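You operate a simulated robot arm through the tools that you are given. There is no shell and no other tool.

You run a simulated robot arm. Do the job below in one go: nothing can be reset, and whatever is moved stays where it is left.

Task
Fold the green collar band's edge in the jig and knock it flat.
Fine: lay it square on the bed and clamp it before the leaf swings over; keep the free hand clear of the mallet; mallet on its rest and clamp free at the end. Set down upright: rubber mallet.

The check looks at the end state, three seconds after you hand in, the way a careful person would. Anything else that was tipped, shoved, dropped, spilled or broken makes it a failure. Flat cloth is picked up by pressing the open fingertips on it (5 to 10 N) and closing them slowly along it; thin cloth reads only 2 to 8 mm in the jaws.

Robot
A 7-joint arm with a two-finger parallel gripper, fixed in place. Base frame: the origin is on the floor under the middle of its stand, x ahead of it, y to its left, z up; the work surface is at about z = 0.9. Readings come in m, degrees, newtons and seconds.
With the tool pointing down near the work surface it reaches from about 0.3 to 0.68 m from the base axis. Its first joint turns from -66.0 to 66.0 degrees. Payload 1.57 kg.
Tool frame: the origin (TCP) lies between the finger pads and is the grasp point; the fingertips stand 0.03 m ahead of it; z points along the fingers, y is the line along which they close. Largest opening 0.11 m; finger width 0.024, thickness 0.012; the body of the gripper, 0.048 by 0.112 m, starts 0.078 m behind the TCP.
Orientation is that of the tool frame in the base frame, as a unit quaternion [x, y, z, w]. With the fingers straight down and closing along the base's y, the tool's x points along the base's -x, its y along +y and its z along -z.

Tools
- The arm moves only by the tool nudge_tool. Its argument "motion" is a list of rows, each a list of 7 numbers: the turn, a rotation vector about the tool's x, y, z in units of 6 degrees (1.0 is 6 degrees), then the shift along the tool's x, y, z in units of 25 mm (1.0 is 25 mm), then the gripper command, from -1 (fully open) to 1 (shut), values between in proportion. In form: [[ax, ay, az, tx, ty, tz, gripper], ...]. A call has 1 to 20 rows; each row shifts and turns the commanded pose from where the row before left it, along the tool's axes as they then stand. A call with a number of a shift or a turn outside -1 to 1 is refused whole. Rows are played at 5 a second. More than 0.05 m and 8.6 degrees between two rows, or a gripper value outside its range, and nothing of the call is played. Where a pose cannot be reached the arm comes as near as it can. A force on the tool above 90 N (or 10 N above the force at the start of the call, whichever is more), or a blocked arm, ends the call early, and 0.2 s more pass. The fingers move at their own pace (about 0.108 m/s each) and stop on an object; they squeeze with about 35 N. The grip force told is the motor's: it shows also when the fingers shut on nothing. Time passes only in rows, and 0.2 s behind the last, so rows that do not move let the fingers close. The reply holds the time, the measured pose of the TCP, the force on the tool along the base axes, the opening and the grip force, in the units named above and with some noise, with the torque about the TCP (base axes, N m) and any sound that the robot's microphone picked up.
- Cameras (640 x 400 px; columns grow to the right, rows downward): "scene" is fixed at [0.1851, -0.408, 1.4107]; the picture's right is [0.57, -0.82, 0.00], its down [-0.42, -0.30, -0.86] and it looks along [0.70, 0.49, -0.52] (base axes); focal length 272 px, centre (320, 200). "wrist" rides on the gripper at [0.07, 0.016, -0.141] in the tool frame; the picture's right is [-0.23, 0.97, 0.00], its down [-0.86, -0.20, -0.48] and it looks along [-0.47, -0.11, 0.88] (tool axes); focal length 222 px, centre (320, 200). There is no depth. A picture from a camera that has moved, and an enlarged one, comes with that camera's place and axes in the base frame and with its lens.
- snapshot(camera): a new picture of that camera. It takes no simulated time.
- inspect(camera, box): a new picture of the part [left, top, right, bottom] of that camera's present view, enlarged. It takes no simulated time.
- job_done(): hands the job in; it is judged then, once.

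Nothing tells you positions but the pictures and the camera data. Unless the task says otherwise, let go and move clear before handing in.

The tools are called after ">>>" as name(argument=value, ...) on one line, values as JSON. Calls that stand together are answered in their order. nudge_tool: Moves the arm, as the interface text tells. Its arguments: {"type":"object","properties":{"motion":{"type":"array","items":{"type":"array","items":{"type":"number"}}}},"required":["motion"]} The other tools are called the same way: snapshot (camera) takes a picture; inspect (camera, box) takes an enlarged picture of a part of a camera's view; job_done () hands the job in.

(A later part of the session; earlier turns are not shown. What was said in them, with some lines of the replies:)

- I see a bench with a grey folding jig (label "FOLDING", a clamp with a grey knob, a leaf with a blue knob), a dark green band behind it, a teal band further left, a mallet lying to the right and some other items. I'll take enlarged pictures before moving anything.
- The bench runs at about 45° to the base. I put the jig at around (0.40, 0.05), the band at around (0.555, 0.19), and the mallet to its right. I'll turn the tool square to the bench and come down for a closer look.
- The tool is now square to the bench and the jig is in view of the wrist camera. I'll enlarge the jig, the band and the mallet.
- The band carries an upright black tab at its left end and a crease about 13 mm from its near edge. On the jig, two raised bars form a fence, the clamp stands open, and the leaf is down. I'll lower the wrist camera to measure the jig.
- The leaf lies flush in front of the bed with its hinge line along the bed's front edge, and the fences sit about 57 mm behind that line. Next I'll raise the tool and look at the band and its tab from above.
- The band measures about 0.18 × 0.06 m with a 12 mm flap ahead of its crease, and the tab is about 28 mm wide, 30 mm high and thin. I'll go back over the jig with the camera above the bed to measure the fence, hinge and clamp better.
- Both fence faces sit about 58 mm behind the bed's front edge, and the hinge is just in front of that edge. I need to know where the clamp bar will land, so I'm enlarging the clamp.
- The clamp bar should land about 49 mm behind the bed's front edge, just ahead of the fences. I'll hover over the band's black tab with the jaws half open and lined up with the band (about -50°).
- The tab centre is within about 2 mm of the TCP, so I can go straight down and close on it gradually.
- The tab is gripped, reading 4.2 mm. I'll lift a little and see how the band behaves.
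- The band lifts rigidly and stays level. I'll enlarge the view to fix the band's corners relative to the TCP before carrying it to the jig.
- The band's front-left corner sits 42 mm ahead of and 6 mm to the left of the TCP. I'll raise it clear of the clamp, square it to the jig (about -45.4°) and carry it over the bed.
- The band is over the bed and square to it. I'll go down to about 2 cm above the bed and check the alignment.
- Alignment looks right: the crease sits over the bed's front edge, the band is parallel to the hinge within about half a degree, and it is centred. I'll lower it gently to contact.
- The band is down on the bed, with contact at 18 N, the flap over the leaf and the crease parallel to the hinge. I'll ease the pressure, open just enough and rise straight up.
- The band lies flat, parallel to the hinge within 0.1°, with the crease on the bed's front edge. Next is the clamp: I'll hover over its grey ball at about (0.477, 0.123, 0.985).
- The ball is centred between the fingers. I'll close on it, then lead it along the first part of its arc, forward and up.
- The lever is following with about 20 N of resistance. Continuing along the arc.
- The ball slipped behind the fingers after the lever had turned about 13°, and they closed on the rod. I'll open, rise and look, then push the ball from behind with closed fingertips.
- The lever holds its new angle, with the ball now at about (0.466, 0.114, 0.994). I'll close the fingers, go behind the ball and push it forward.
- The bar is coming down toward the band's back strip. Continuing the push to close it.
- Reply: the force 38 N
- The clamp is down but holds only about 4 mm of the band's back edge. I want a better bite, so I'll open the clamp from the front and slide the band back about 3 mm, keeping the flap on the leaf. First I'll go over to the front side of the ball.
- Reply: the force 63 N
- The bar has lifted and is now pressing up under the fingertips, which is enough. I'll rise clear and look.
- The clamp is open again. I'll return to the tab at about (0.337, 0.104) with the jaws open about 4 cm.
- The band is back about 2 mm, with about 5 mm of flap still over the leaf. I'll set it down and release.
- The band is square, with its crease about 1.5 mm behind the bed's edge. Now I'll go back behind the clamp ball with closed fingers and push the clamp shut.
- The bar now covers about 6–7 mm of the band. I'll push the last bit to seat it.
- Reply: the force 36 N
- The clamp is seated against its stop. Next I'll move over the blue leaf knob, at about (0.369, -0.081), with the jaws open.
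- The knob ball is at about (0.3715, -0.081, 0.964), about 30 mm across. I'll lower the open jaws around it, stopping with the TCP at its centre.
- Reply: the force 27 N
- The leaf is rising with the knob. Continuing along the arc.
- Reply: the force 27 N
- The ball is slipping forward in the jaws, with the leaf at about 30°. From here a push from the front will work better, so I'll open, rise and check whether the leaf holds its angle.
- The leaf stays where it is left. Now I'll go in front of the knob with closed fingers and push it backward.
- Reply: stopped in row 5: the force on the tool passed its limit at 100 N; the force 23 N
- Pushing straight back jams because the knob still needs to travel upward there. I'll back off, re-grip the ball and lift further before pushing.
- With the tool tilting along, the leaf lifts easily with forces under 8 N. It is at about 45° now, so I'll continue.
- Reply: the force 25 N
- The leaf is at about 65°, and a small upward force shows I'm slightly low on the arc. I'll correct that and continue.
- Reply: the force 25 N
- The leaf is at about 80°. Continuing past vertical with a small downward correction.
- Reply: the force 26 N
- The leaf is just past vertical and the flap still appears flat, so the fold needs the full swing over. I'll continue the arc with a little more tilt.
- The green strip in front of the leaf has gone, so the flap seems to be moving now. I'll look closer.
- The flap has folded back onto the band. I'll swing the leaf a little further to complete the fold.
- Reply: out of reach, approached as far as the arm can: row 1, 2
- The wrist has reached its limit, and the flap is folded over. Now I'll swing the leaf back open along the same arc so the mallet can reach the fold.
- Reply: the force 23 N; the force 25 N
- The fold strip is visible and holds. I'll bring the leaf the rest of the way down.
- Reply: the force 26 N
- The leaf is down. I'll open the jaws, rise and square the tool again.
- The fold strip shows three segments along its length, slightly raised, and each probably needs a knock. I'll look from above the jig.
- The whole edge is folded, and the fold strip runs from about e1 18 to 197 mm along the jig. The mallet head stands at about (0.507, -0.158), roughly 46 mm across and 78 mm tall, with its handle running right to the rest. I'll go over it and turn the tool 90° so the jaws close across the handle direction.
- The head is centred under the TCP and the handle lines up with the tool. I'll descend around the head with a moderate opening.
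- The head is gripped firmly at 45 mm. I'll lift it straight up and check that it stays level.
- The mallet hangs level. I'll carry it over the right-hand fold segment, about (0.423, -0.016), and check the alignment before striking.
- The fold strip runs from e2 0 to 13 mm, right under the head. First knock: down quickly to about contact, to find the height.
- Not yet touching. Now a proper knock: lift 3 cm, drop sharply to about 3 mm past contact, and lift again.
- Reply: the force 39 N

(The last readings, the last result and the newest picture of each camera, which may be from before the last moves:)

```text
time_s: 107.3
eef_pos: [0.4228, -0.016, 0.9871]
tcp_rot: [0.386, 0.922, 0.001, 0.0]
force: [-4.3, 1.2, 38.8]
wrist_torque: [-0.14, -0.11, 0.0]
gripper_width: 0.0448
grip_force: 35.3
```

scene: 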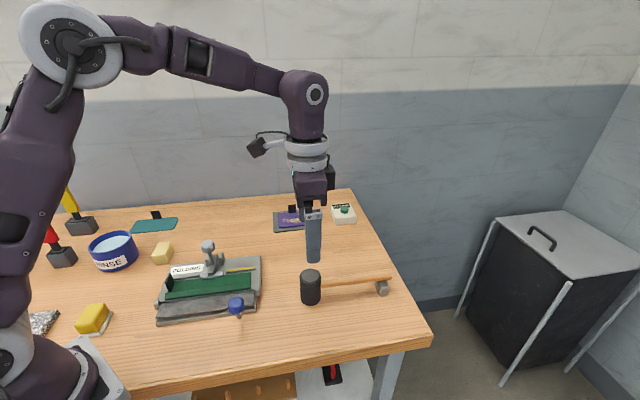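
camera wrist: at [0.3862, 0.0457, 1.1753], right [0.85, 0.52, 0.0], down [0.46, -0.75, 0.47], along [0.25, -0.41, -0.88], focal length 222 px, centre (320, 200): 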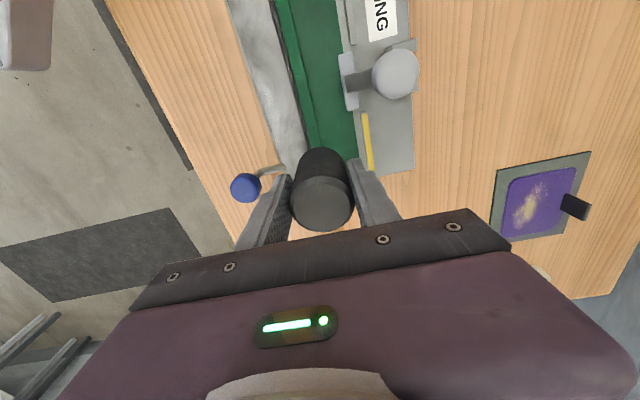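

>>> nudge_tool(motion=[[0, 0, 0, 0, 0, -0.6, 1], [0, 0, 0, 0, 0, -1.0, 1], [0, 0, 0, 0, 0, -0.8, 1], [0, 0, 0, 1.0, 0, 0, 1], [0, 0, 0, 1.0, 0, 0, 1], [0, 0, 0, 0, 0, 0, 1]])

>>> inspect(camera="scene", box=[150, 240, 270, 310])

>>> inspect(camera="wrist", box=[220, 0, 420, 170])

```text
time_s: 108.7
eef_pos: [0.3879, 0.0193, 1.0469]
tcp_rot: [0.385, 0.923, 0.0, -0.001]
force: [-0.4, -0.2, -1.4]
wrist_torque: [0.02, 0.07, 0.04]
gripper_width: 0.0449
grip_force: 35.0
```

```text
5.33 times, centred on (210, 275) of scene
camera zoom: at [0.1851, -0.408, 1.4107], right [0.57, -0.82, 0.0], down [-0.42, -0.3, -0.86], along [0.7, 0.49, -0.52], focal length 1450 px, centre (907, -200)
```

zoom: 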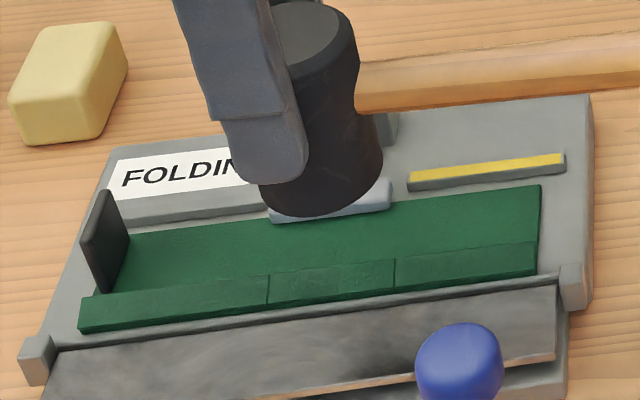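

```text
2.35 times, centred on (320, 85) of wrist
camera zoom: at [0.3499, 0.0805, 1.1899], right [0.85, 0.52, 0.0], down [0.46, -0.75, 0.47], along [0.25, -0.41, -0.88], focal length 523 px, centre (320, 471)
```

zoom: 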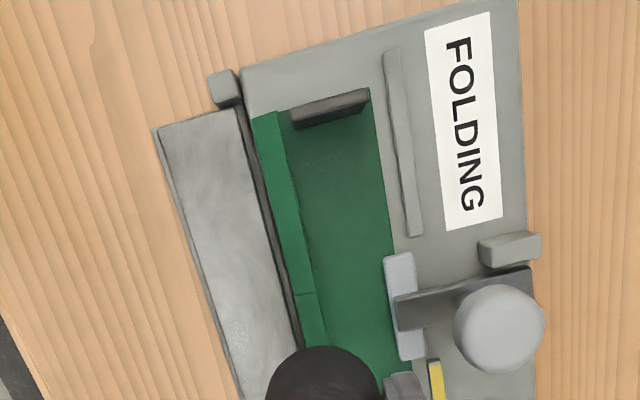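

>>> inspect(camera="scene", box=[195, 265, 260, 305])

>>> inspect(camera="scene", box=[155, 265, 220, 310])

```text
9.85 times, centred on (228, 285) of scene
camera zoom: at [0.1851, -0.408, 1.4107], right [0.57, -0.82, 0.0], down [-0.42, -0.3, -0.86], along [0.7, 0.49, -0.52], focal length 2677 px, centre (1231, -637)
```

zoom: 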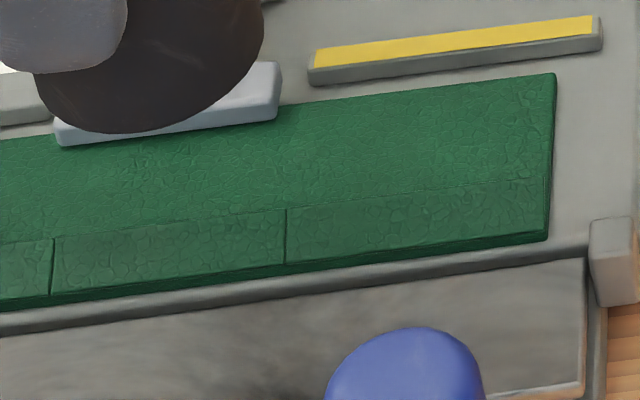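

```text
8.89 times, centred on (188, 288) of scene
camera zoom: at [0.1851, -0.408, 1.4107], right [0.57, -0.82, 0.0], down [-0.42, -0.3, -0.86], along [0.7, 0.49, -0.52], focal length 2417 px, centre (1498, -578)
```

zoom: 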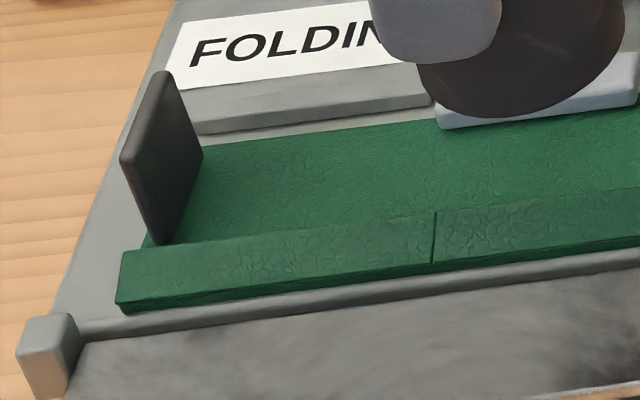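

The right segment looks flat now. Next is the middle segment, with a faster stroke through the contact height.

>>> nudge_tool(motion=[[0, 0, 0, 0.1, -0.05, 0.45, 1], [0, 0, 0, 0, 0, 1.0, 1], [0, 0, 0, 0, 0, 0.95, 1], [0, 0, 0, 0, 0, 0, 1]])

>>> nudge_tool(motion=[[0, 0, 0, 0, 0, -0.6, 1], [0, 0, 0, 0, 0, -1.0, 1], [0, 0, 0, 0, 0, -0.8, 1], [0, 0, 0, 0, 0, 0, 1]])

>>> inspect(camera="scene", box=[150, 240, 270, 310])

```text
time_s: 109.7
eef_pos: [0.3849, 0.0197, 0.9885]
tcp_rot: [0.386, 0.923, 0.002, -0.002]
force: [-6.8, -1.5, 41.4]
wrist_torque: [-0.25, -0.08, 0.0]
gripper_width: 0.0452
grip_force: 34.4
```

```text
time_s: 110.7
eef_pos: [0.3842, 0.0191, 1.0478]
tcp_rot: [0.385, 0.923, 0.0, -0.002]
force: [0.2, 0.3, -4.2]
wrist_torque: [0.07, 0.09, 0.01]
gripper_width: 0.0451
grip_force: 34.8
```

```text
5.33 times, centred on (210, 275) of scene
camera zoom: at [0.1851, -0.408, 1.4107], right [0.57, -0.82, 0.0], down [-0.42, -0.3, -0.86], along [0.7, 0.49, -0.52], focal length 1450 px, centre (907, -200)
```

zoom: 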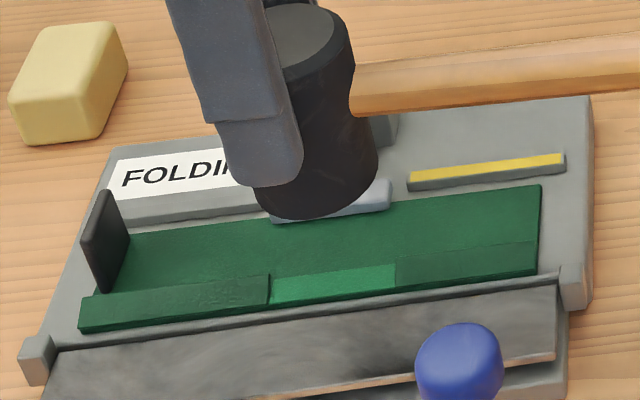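

The middle segment turned a brighter green, so the faster stroke registered there. I'll repeat the same stroke on the left segment, at e1 about 54 mm.

>>> nudge_tool(motion=[[0, 0, 0, 0.82, 0.03, 0, 1], [0, 0, 0, 0.82, 0.03, 0, 1], [0, 0, 0, 0.82, 0.02, 0, 1], [0, 0, 0, 0, 0, 0, 1], [0, 0, 0, 0, 0, 0.45, 1], [0, 0, 0, 0, 0, 1.0, 1], [0, 0, 0, 0, 0, 1.0, 1], [0, 0, 0, 0, 0, 0, 1]])

>>> nudge_tool(motion=[[0, 0, 0, 0, 0, -0.6, 1], [0, 0, 0, 0, 0, -1.0, 1], [0, 0, 0, 0, 0, -0.9, 1], [0, 0, 0, 0, 0, 0, 1]])

>>> inspect(camera="scene", box=[150, 240, 270, 310])

```text
time_s: 112.5
eef_pos: [0.3424, 0.0666, 0.9874]
tcp_rot: [0.385, 0.923, 0.002, -0.001]
force: [-6.4, -1.3, 45.1]
wrist_torque: [-0.4, -0.15, -0.04]
gripper_width: 0.0452
grip_force: 34.4
```

```text
time_s: 113.5
eef_pos: [0.3429, 0.0651, 1.0489]
tcp_rot: [0.387, 0.922, 0.0, 0.0]
force: [-0.3, 0.7, -2.6]
wrist_torque: [0.07, 0.06, 0.0]
gripper_width: 0.045
grip_force: 35.0
```

```text
5.33 times, centred on (210, 275) of scene
camera zoom: at [0.1851, -0.408, 1.4107], right [0.57, -0.82, 0.0], down [-0.42, -0.3, -0.86], along [0.7, 0.49, -0.52], focal length 1450 px, centre (907, -200)
```

zoom: 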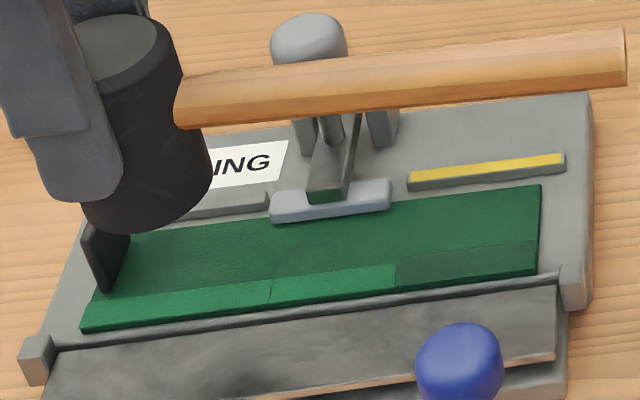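

The left segment registered too. Now the right segment at e1 about 168 mm, with the same stroke.

>>> nudge_tool(motion=[[0, 0, 0, -0.912, 0, 0, 1], [0, 0, 0, -0.912, 0, 0, 1], [0, 0, 0, -0.912, 0, 0, 1], [0, 0, 0, -0.912, 0, 0, 1], [0, 0, 0, -0.912, 0, 0, 1], [0, 0, 0, 0, 0, 0, 1], [0, 0, 0, 0, 0, 0.48, 1], [0, 0, 0, 0, 0, 1.0, 1], [0, 0, 0, 0, 0, 1.0, 1], [0, 0, 0, 0, 0, 0, 1]])

>>> nudge_tool(motion=[[0, 0, 0, 0, 0, -0.6, 1], [0, 0, 0, 0, 0, -1.0, 1], [0, 0, 0, 0, 0, -1.0, 1], [0, 0, 0, 0, 0, -0.7, 1], [0, 0, 0, 0, 0, -0.7, 1], [0, 0, 0, 0, 0, 0, 1]])

>>> inspect(camera="scene", box=[150, 240, 270, 310])

```text
time_s: 115.7
eef_pos: [0.423, -0.0162, 0.9876]
tcp_rot: [0.386, 0.922, 0.001, -0.001]
force: [-4.9, -0.6, 32.9]
wrist_torque: [-0.16, -0.01, -0.02]
gripper_width: 0.0449
grip_force: 35.2
```

```text
time_s: 117.1
eef_pos: [0.4233, -0.0154, 1.0871]
tcp_rot: [0.386, 0.923, 0.001, -0.003]
force: [-0.2, -0.6, -1.5]
wrist_torque: [0.08, 0.06, -0.03]
gripper_width: 0.0451
grip_force: 35.1
```

```text
5.33 times, centred on (210, 275) of scene
camera zoom: at [0.1851, -0.408, 1.4107], right [0.57, -0.82, 0.0], down [-0.42, -0.3, -0.86], along [0.7, 0.49, -0.52], focal length 1450 px, centre (907, -200)
```

zoom: 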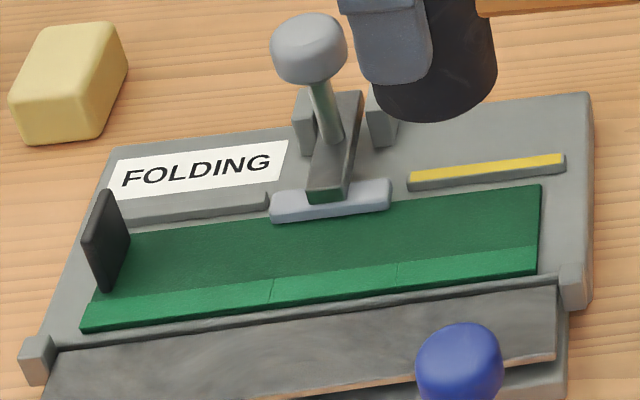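

All three segments are flat and bright now. I'll carry the mallet back to its rest, at the TCP pose where I picked it up, (0.506, -0.152).

>>> nudge_tool(motion=[[0, 0, 0, -0.887, -0.211, 0, 1], [0, 0, 0, -0.887, -0.211, 0, 1], [0, 0, 0, -0.887, -0.211, 0, 1], [0, 0, 0, -0.887, -0.211, 0, 1], [0, 0, 0, -0.887, -0.211, 0, 1], [0, 0, 0, -0.887, -0.211, 0, 1], [0, 0, 0, -0.887, -0.211, 0, 1], [0, 0, 0, 0, 0, 0, 1], [0, 0, 0, 0, 0, 0, 1]])

>>> inspect(camera="scene", box=[250, 160, 410, 320])

>>> snapshot(camera="wrist")

```text
time_s: 119.1
eef_pos: [0.5051, -0.1532, 1.0858]
tcp_rot: [0.386, 0.922, 0.001, -0.001]
force: [0.9, -0.4, -1.6]
wrist_torque: [0.03, 0.07, -0.04]
gripper_width: 0.045
grip_force: 35.1
```

```text
2.50 times, centred on (330, 240) of scene
camera zoom: at [0.1851, -0.4081, 1.4107], right [0.57, -0.82, 0.0], down [-0.42, -0.3, -0.86], along [0.7, 0.49, -0.52], focal length 680 px, centre (295, 100)
```

zoom: 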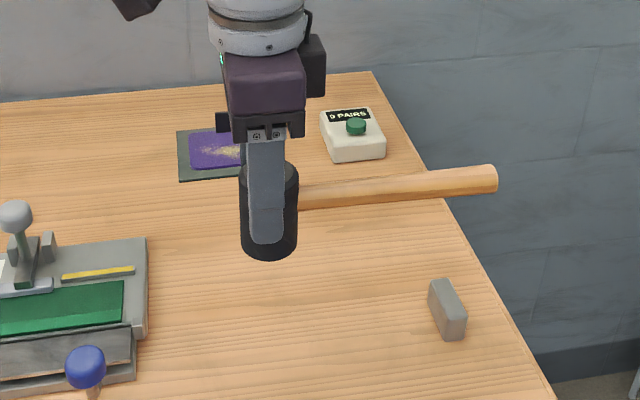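

```text
taken
camera wrist: at [0.469, -0.0915, 1.2279], right [0.85, 0.52, 0.0], down [0.46, -0.75, 0.47], along [0.25, -0.41, -0.88], focal length 222 px, centre (320, 200)
```

wrist: 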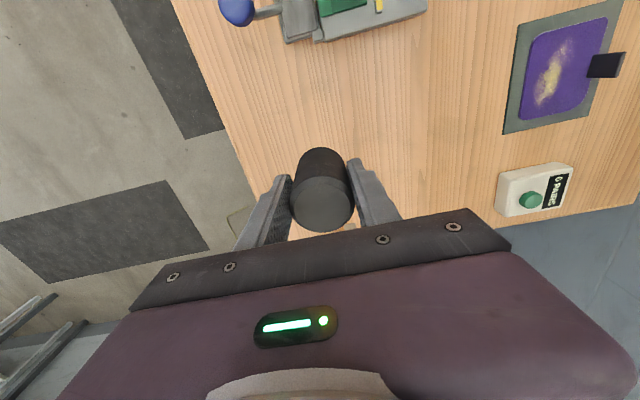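

The mallet's attitude is the same as when I lifted it. I'll lower it onto the rest gently.

>>> nudge_tool(motion=[[0, 0, 0, 0, 0.04, 0.9, 1], [0, 0, 0, 0, 0, 0.9, 1], [0, 0, 0, 0, 0, 0.9, 1], [0, 0, 0, 0, 0, 0.9, 1], [0, 0, 0, 0, 0, 0.6, 1], [0, 0, 0, 0, 0, 0.3, 1], [0, 0, 0, 0, 0, 0.2, 1], [0, 0, 0, 0, 0, 0, 1]])

>>> inspect(camera="scene", box=[270, 210, 410, 320])

```text
time_s: 120.9
eef_pos: [0.507, -0.1522, 0.9684]
tcp_rot: [0.386, 0.922, 0.001, -0.002]
force: [-0.3, -0.1, -1.3]
wrist_torque: [0.06, 0.06, -0.01]
gripper_width: 0.0451
grip_force: 35.1
```

```text
3.64 times, centred on (340, 265) of scene
camera zoom: at [0.1851, -0.408, 1.4107], right [0.57, -0.82, 0.0], down [-0.42, -0.3, -0.86], along [0.7, 0.49, -0.52], focal length 989 px, centre (247, -36)
```

zoom: 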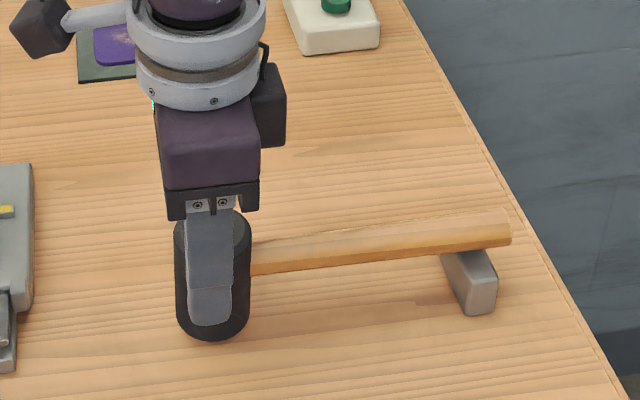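

>>> nudge_tool(motion=[[0, 0, 0, 0, 0, 0.12, 1], [0, 0, 0, 0, 0, 0.08, 1], [0, 0, 0, 0, 0, 0.05, 1], [0, 0, 0, 0, 0, 0, 1]])

```text
time_s: 121.9
eef_pos: [0.5062, -0.152, 0.9626]
tcp_rot: [0.386, 0.922, 0.0, -0.002]
force: [-2.3, 1.2, 9.7]
wrist_torque: [-0.16, -0.2, -0.04]
gripper_width: 0.045
grip_force: 35.5
```

Contact at the pick-up height with 10 N. I'll release gradually and rise straight up.

>>> nudge_tool(motion=[[0, 0, 0, 0, 0, 0, 0.15], [0, 0, 0, 0, 0, 0, 0.05], [0, 0, 0, 0, 0, 0, -0.1], [0, 0, 0, 0, 0, 0, -0.4], [0, 0, 0, 0, 0, 0, -0.5], [0, 0, 0, 0, 0, -0.5, -0.5], [0, 0, 0, 0, 0, -0.8, -0.5], [0, 0, 0, 0, 0, -0.9, -0.5], [0, 0, 0, 0, 0, -0.9, -0.5], [0, 0, 0, 0, 0, -0.9, -0.5], [0, 0, 0, 0, 0, -0.9, -0.5], [0, 0, 0, 0, 0, 0, -0.5]])

>>> inspect(camera="scene", box=[270, 210, 410, 320])

>>> snapshot(camera="wrist")

```text
time_s: 124.5
eef_pos: [0.5068, -0.1515, 1.0834]
tcp_rot: [0.385, 0.923, 0.001, -0.001]
force: [0.5, -0.1, -0.1]
wrist_torque: [-0.03, -0.02, 0.02]
gripper_width: 0.0825
grip_force: 0.1
```

```text
3.64 times, centred on (340, 265) of scene
camera zoom: at [0.1851, -0.408, 1.4107], right [0.57, -0.82, 0.0], down [-0.42, -0.3, -0.86], along [0.7, 0.49, -0.52], focal length 989 px, centre (247, -36)
```

zoom: 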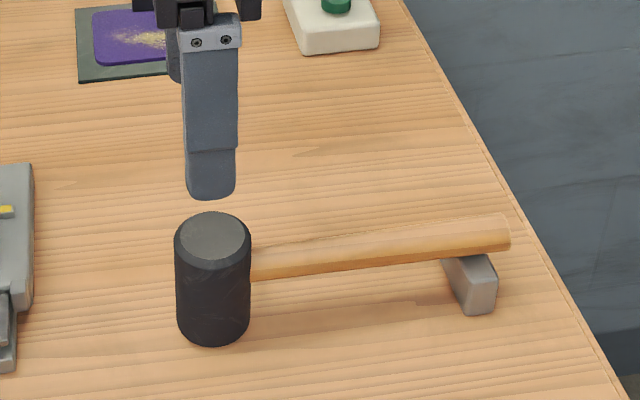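

```text
taken
camera wrist: at [0.4691, -0.0912, 1.2267], right [0.85, 0.52, 0.0], down [0.46, -0.75, 0.47], along [0.25, -0.41, -0.88], focal length 222 px, centre (320, 200)
```

wrist: 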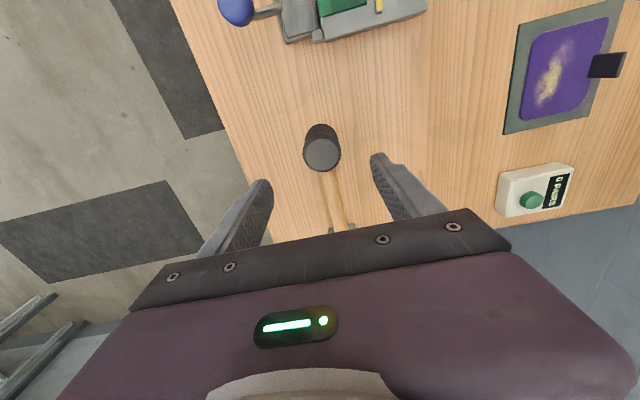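

The mallet stands upright with its handle back on the rest. Last is freeing the clamp: I'll go in front of its ball with closed fingers, this time with the tips a little higher so only the ball gets pushed.

>>> nudge_tool(motion=[[0, 0, 0, 0.962, 0.271, -0.2, -0.3], [0, 0, 0, 0.962, 0.271, 0, 0], [0, 0, 0, 0.962, 0.271, 0, 0.5], [0, 0, 0, 0.962, 0.271, 0, 1], [0, 0, 0, 0.962, 0.271, 0, 1], [0, 0, 0, 0.962, 0.271, 0, 1], [0, 0, 0, 0.962, 0.271, 0, 1], [0, 0, 0, 0.962, 0.271, 0, 1], [0, 0, 0, 0.962, 0.271, 0, 1], [0, 0, 0, 0, 0, 0, 1]])

>>> inspect(camera="wrist", box=[220, 60, 460, 230])

>>> inspect(camera="scene", box=[150, 190, 290, 310])

```text
time_s: 126.7
eef_pos: [0.3969, 0.0465, 1.0922]
tcp_rot: [0.385, 0.923, 0.001, -0.001]
force: [-0.4, -0.1, -0.9]
wrist_torque: [0.03, 0.0, -0.05]
gripper_width: 0.0
grip_force: 21.5
```

```text
2.35 times, centred on (340, 145) of wrist
camera zoom: at [0.3607, 0.1066, 1.2337], right [0.85, 0.52, 0.0], down [0.46, -0.75, 0.47], along [0.25, -0.41, -0.88], focal length 523 px, centre (273, 329)
```

zoom: 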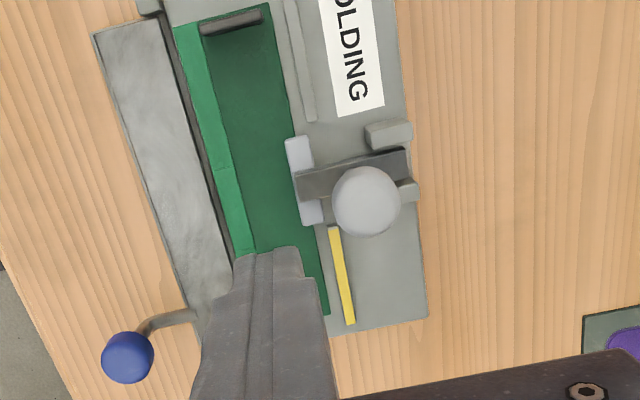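

```text
3.33 times, centred on (220, 250) of scene
camera zoom: at [0.1851, -0.408, 1.4107], right [0.57, -0.82, 0.0], down [-0.42, -0.3, -0.86], along [0.7, 0.49, -0.52], focal length 906 px, centre (653, 33)
```

zoom: 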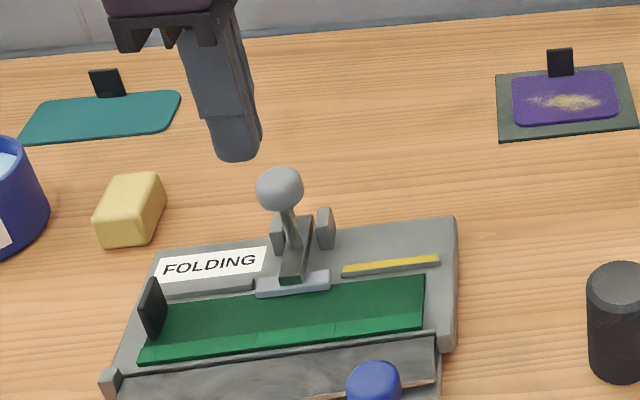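

>>> nudge_tool(motion=[[0, 0, 0, 0, 0, 0.9, 1], [0, 0, 0, 0, 0, 0.9, 1], [0, 0, 0, 0, 0, 1.0, 1], [0, 0, 0, -0.05, 0.25, 0, 1], [0, 0, 0, 0, 0.25, 0, 1], [0, 0, 0, 0, 0.25, 0, 1], [0, 0, 0, 0, 0.25, 0, 1], [0, 0, 0, 0, 0.25, 0, 1], [0, 0, 0, 0, 0.25, 0, 1], [0, 0, 0, 0, 0, 0, 1]])

>>> inspect(camera="scene", box=[150, 190, 290, 310])

```text
time_s: 128.9
eef_pos: [0.4257, 0.071, 1.02]
tcp_rot: [0.385, 0.923, 0.002, -0.002]
force: [0.2, 0.1, 0.8]
wrist_torque: [-0.02, -0.01, -0.01]
gripper_width: 0.0
grip_force: 21.3
```

```text
3.33 times, centred on (220, 250) of scene
camera zoom: at [0.1851, -0.408, 1.4107], right [0.57, -0.82, 0.0], down [-0.42, -0.3, -0.86], along [0.7, 0.49, -0.52], focal length 906 px, centre (653, 33)
```

zoom: 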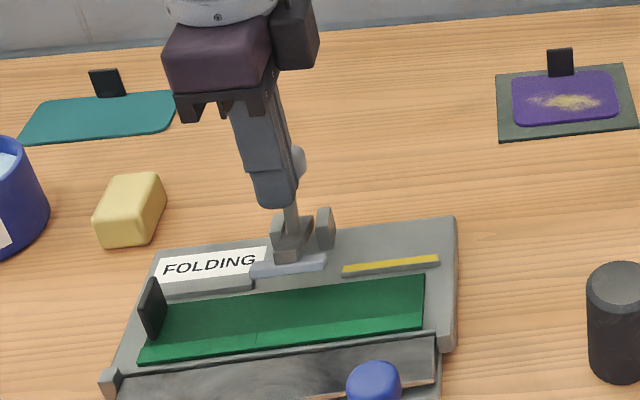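

>>> nudge_tool(motion=[[0, 0, 0, 0, 0.25, 0, 1], [0, 0, 0, 0, 0.25, 0, 1], [0, 0, 0, 0, 0.25, 0, 1], [0, 0, 0, 0, 0.25, 0, 1], [0, 0, 0, 0, 0, 0, 1]])

>>> inspect(camera="scene", box=[150, 190, 290, 310])

```text
time_s: 130.1
eef_pos: [0.4427, 0.0871, 1.0211]
tcp_rot: [0.386, 0.923, 0.001, -0.003]
force: [0.0, -0.3, 0.0]
wrist_torque: [-0.04, 0.02, 0.02]
gripper_width: 0.0
grip_force: 21.5
```

```text
3.33 times, centred on (220, 250) of scene
camera zoom: at [0.1851, -0.408, 1.4107], right [0.57, -0.82, 0.0], down [-0.42, -0.3, -0.86], along [0.7, 0.49, -0.52], focal length 906 px, centre (653, 33)
```

zoom: 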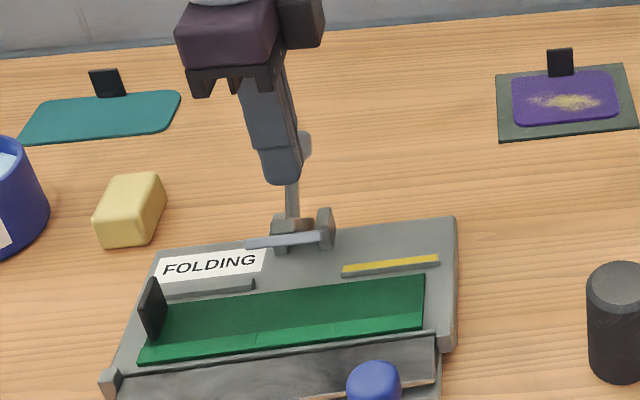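

>>> nudge_tool(motion=[[0, 0, 0, 0, 0.2, 0, 1], [0, 0, 0, 0, 0.2, 0, 1], [0, 0, 0, 0, 0.2, 0, 1], [0, 0, 0, 0, 0, 0, 1]])

>>> inspect(camera="scene", box=[150, 190, 290, 310])

```text
time_s: 131.1
eef_pos: [0.4535, 0.0981, 1.0209]
tcp_rot: [0.386, 0.922, 0.002, -0.001]
force: [0.6, 0.4, -0.3]
wrist_torque: [0.02, -0.02, -0.03]
gripper_width: 0.0
grip_force: 21.0
```

```text
3.33 times, centred on (220, 250) of scene
camera zoom: at [0.1851, -0.408, 1.4107], right [0.57, -0.82, 0.0], down [-0.42, -0.3, -0.86], along [0.7, 0.49, -0.52], focal length 906 px, centre (653, 33)
```

zoom: 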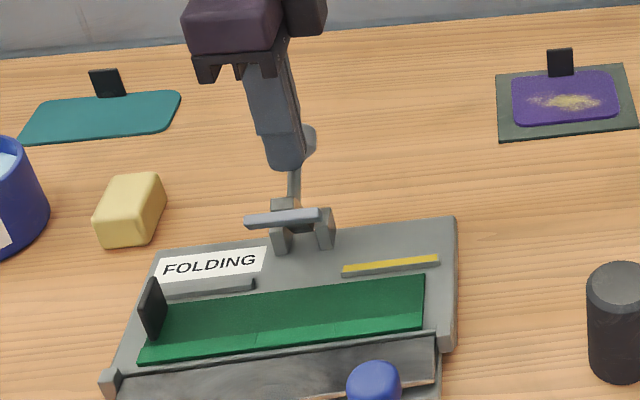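

>>> nudge_tool(motion=[[0, 0, 0, 0, 0.15, 0, 1], [0, 0, 0, 0, 0.15, 0, 1], [0, 0, 0, 0, 0, 0, 1]])

>>> inspect(camera="scene", box=[150, 190, 290, 310])

```text
time_s: 131.9
eef_pos: [0.4586, 0.1046, 1.0212]
tcp_rot: [0.385, 0.923, 0.001, -0.002]
force: [-0.8, 0.3, -0.6]
wrist_torque: [0.01, 0.01, 0.02]
gripper_width: 0.0
grip_force: 21.3
```

```text
3.33 times, centred on (220, 250) of scene
camera zoom: at [0.1851, -0.408, 1.4107], right [0.57, -0.82, 0.0], down [-0.42, -0.3, -0.86], along [0.7, 0.49, -0.52], focal length 906 px, centre (653, 33)
```

zoom: 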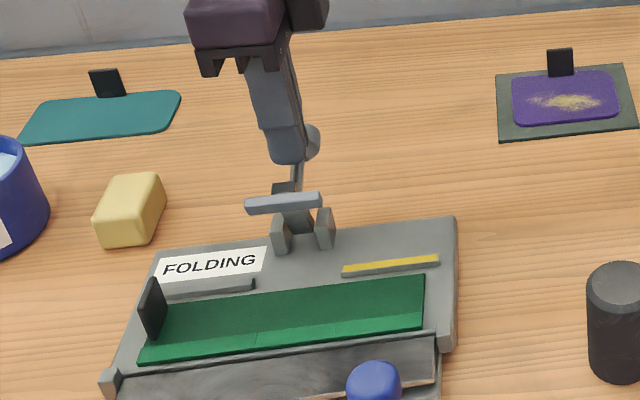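

>>> nudge_tool(motion=[[0, 0, 0, 0, 0.1, 0, 1], [0, 0, 0, 0, 0, 0, 1]])

>>> nudge_tool(motion=[[0, 0, 0, 0, -0.25, 0, 1], [0, 0, 0, 0, 0, -0.9, 1], [0, 0, 0, 0, 0, -0.9, 1], [0, 0, 0, 0, 0, -0.9, 1], [0, 0, 0, 0, 0, -0.9, 1], [0, 0, 0, 0, 0, -0.9, 1], [0, 0, 0, 0, 0, 0, 1]])

>>> snapshot(camera="scene")

>>> inspect(camera="scene", box=[150, 210, 270, 320])

>>> snapshot(camera="wrist")

```text
time_s: 132.5
eef_pos: [0.4596, 0.1058, 1.0205]
tcp_rot: [0.386, 0.922, 0.0, -0.002]
force: [0.9, -0.7, -0.4]
wrist_torque: [0.02, -0.01, 0.0]
gripper_width: 0.0
grip_force: 20.8
```

```text
time_s: 134.1
eef_pos: [0.4564, 0.1004, 1.1336]
tcp_rot: [0.386, 0.923, 0.001, -0.002]
force: [-0.3, 0.0, -0.8]
wrist_torque: [0.01, -0.04, -0.02]
gripper_width: 0.0
grip_force: 21.1
```

```text
taken
```

scene: 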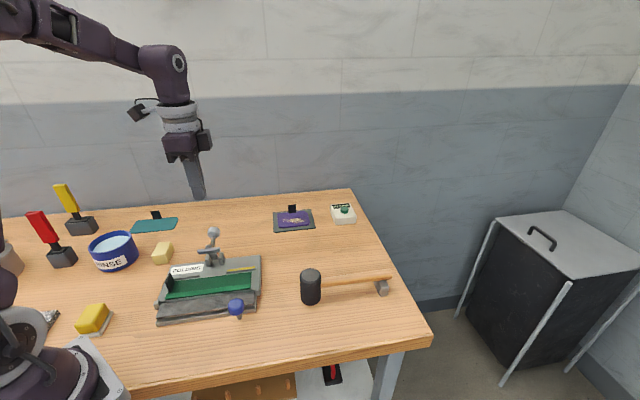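

```text
3.64 times, centred on (210, 265) of scene
camera zoom: at [0.1851, -0.408, 1.4107], right [0.57, -0.82, 0.0], down [-0.42, -0.3, -0.86], along [0.7, 0.49, -0.52], focal length 989 px, centre (720, -36)
```

zoom: 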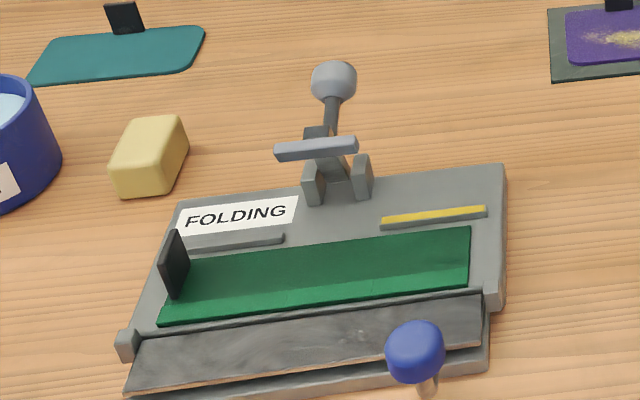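

```text
taken
camera wrist: at [0.4193, 0.1624, 1.2752], right [0.85, 0.52, 0.0], down [0.46, -0.75, 0.47], along [0.25, -0.41, -0.88], focal length 222 px, centre (320, 200)
```

wrist: 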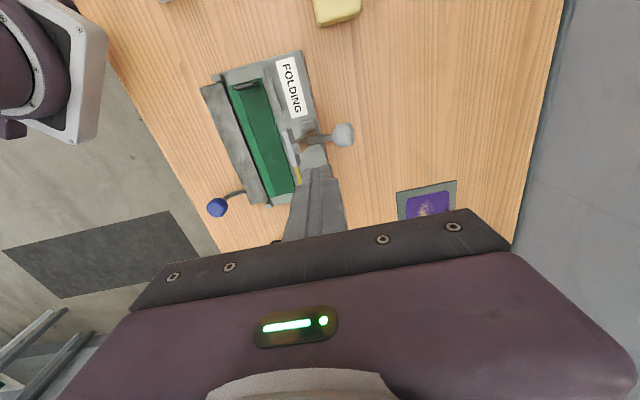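

The clamp is fully open. I'll check the leaf, the fold and the mallet closely before finishing.

>>> inspect(camera="scene", box=[150, 250, 270, 330])

>>> inspect(camera="scene", box=[280, 240, 420, 320])

>>> inspect(camera="wrist", box=[190, 40, 370, 230])

```text
5.00 times, centred on (210, 290) of scene
camera zoom: at [0.1851, -0.408, 1.4107], right [0.57, -0.82, 0.0], down [-0.42, -0.3, -0.86], along [0.7, 0.49, -0.52], focal length 1360 px, centre (870, -250)
```

zoom: 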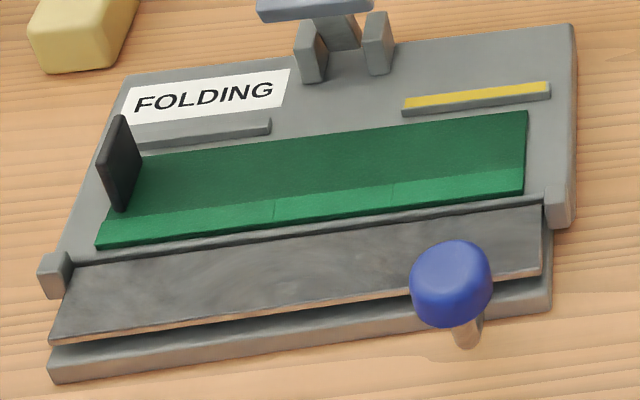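

```text
4.57 times, centred on (350, 280) of scene
camera zoom: at [0.1851, -0.408, 1.4107], right [0.57, -0.82, 0.0], down [-0.42, -0.3, -0.86], along [0.7, 0.49, -0.52], focal length 1243 px, centre (183, -166)
```

zoom: 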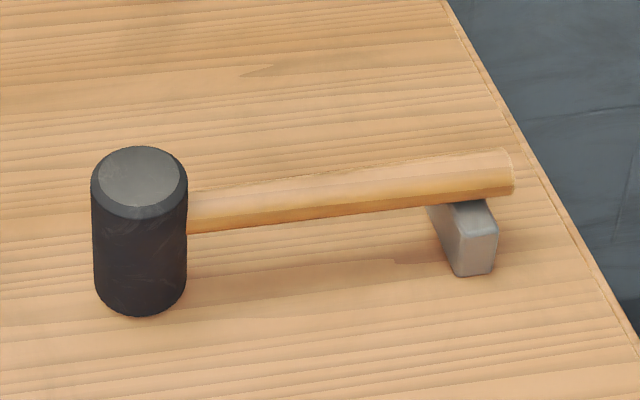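

```text
2.11 times, centred on (280, 135) of wrist
camera zoom: at [0.4193, 0.1624, 1.2752], right [0.85, 0.52, 0.0], down [0.46, -0.75, 0.47], along [0.25, -0.41, -0.88], focal length 468 px, centre (404, 337)
```

zoom: 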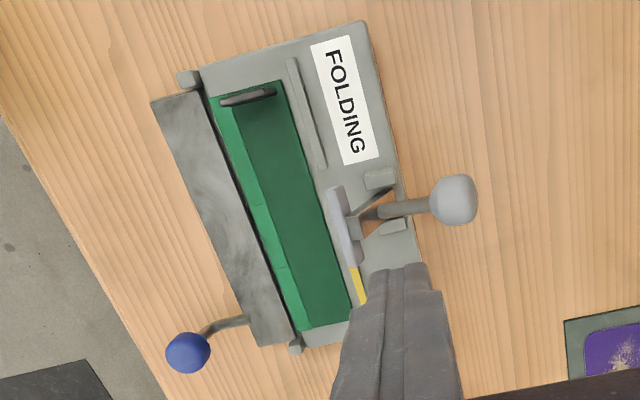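

Everything checks out: the fold is flat along its length, the leaf is back down, the clamp is free, and the mallet is upright on its rest exactly as it started. I'll move up clear and hand in.

>>> nudge_tool(motion=[[0, 0, 0, 0, 0, -0.9, 0.5], [0, 0, 0, 0, 0, -0.9, 0], [0, 0, 0, 0, 0, -0.9, -0.5], [0, 0, 0, 0, 0, -0.9, -1], [0, 0, 0, 0, 0, 0, -1]])

>>> snapshot(camera="scene")

```text
time_s: 135.3
eef_pos: [0.4562, 0.1003, 1.2231]
tcp_rot: [0.386, 0.923, 0.001, -0.001]
force: [-0.6, 0.0, 0.7]
wrist_torque: [-0.01, 0.01, 0.03]
gripper_width: 0.1098
grip_force: 0.0
```

```text
taken
```

scene: 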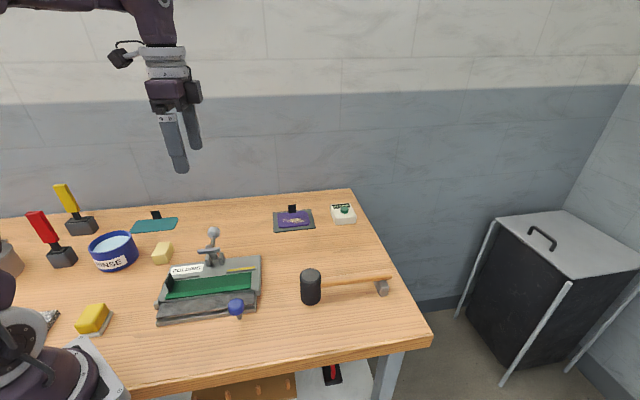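

The arm is clear and nothing else on the bench has moved. The band is folded and flat in the jig, the clamp is free and the mallet is on its rest, so I'm handing in.

>>> job_done()

```text
The job is handed in.
```

The green band's edge is folded in the jig and knocked flat along its whole length. I've handed the job in, but no result has come back yet.

- **Laying and clamping:** The band lies square on the bed. I clamped it before the leaf swung over. The first clamping caught only about 4 mm of the back edge, so I reopened it, slid the band back about 2 mm and clamped again.
- **Fold:** I swung the leaf to just past vertical, about 105°, which is as far as the wrist could reach. The flap folded over there and held, and I put the leaf back down.
- **Mallet:** I gripped the mallet by its head rather than the handle, so each knock went straight down. The first knock on the right segment was too slow to change it. Faster strokes worked on all three segments, which each turned a brighter green.
- **End state:** The mallet is upright on its rest where it started and the clamp is free. Nothing else on the bench was disturbed. The arm is open and well above the bench.
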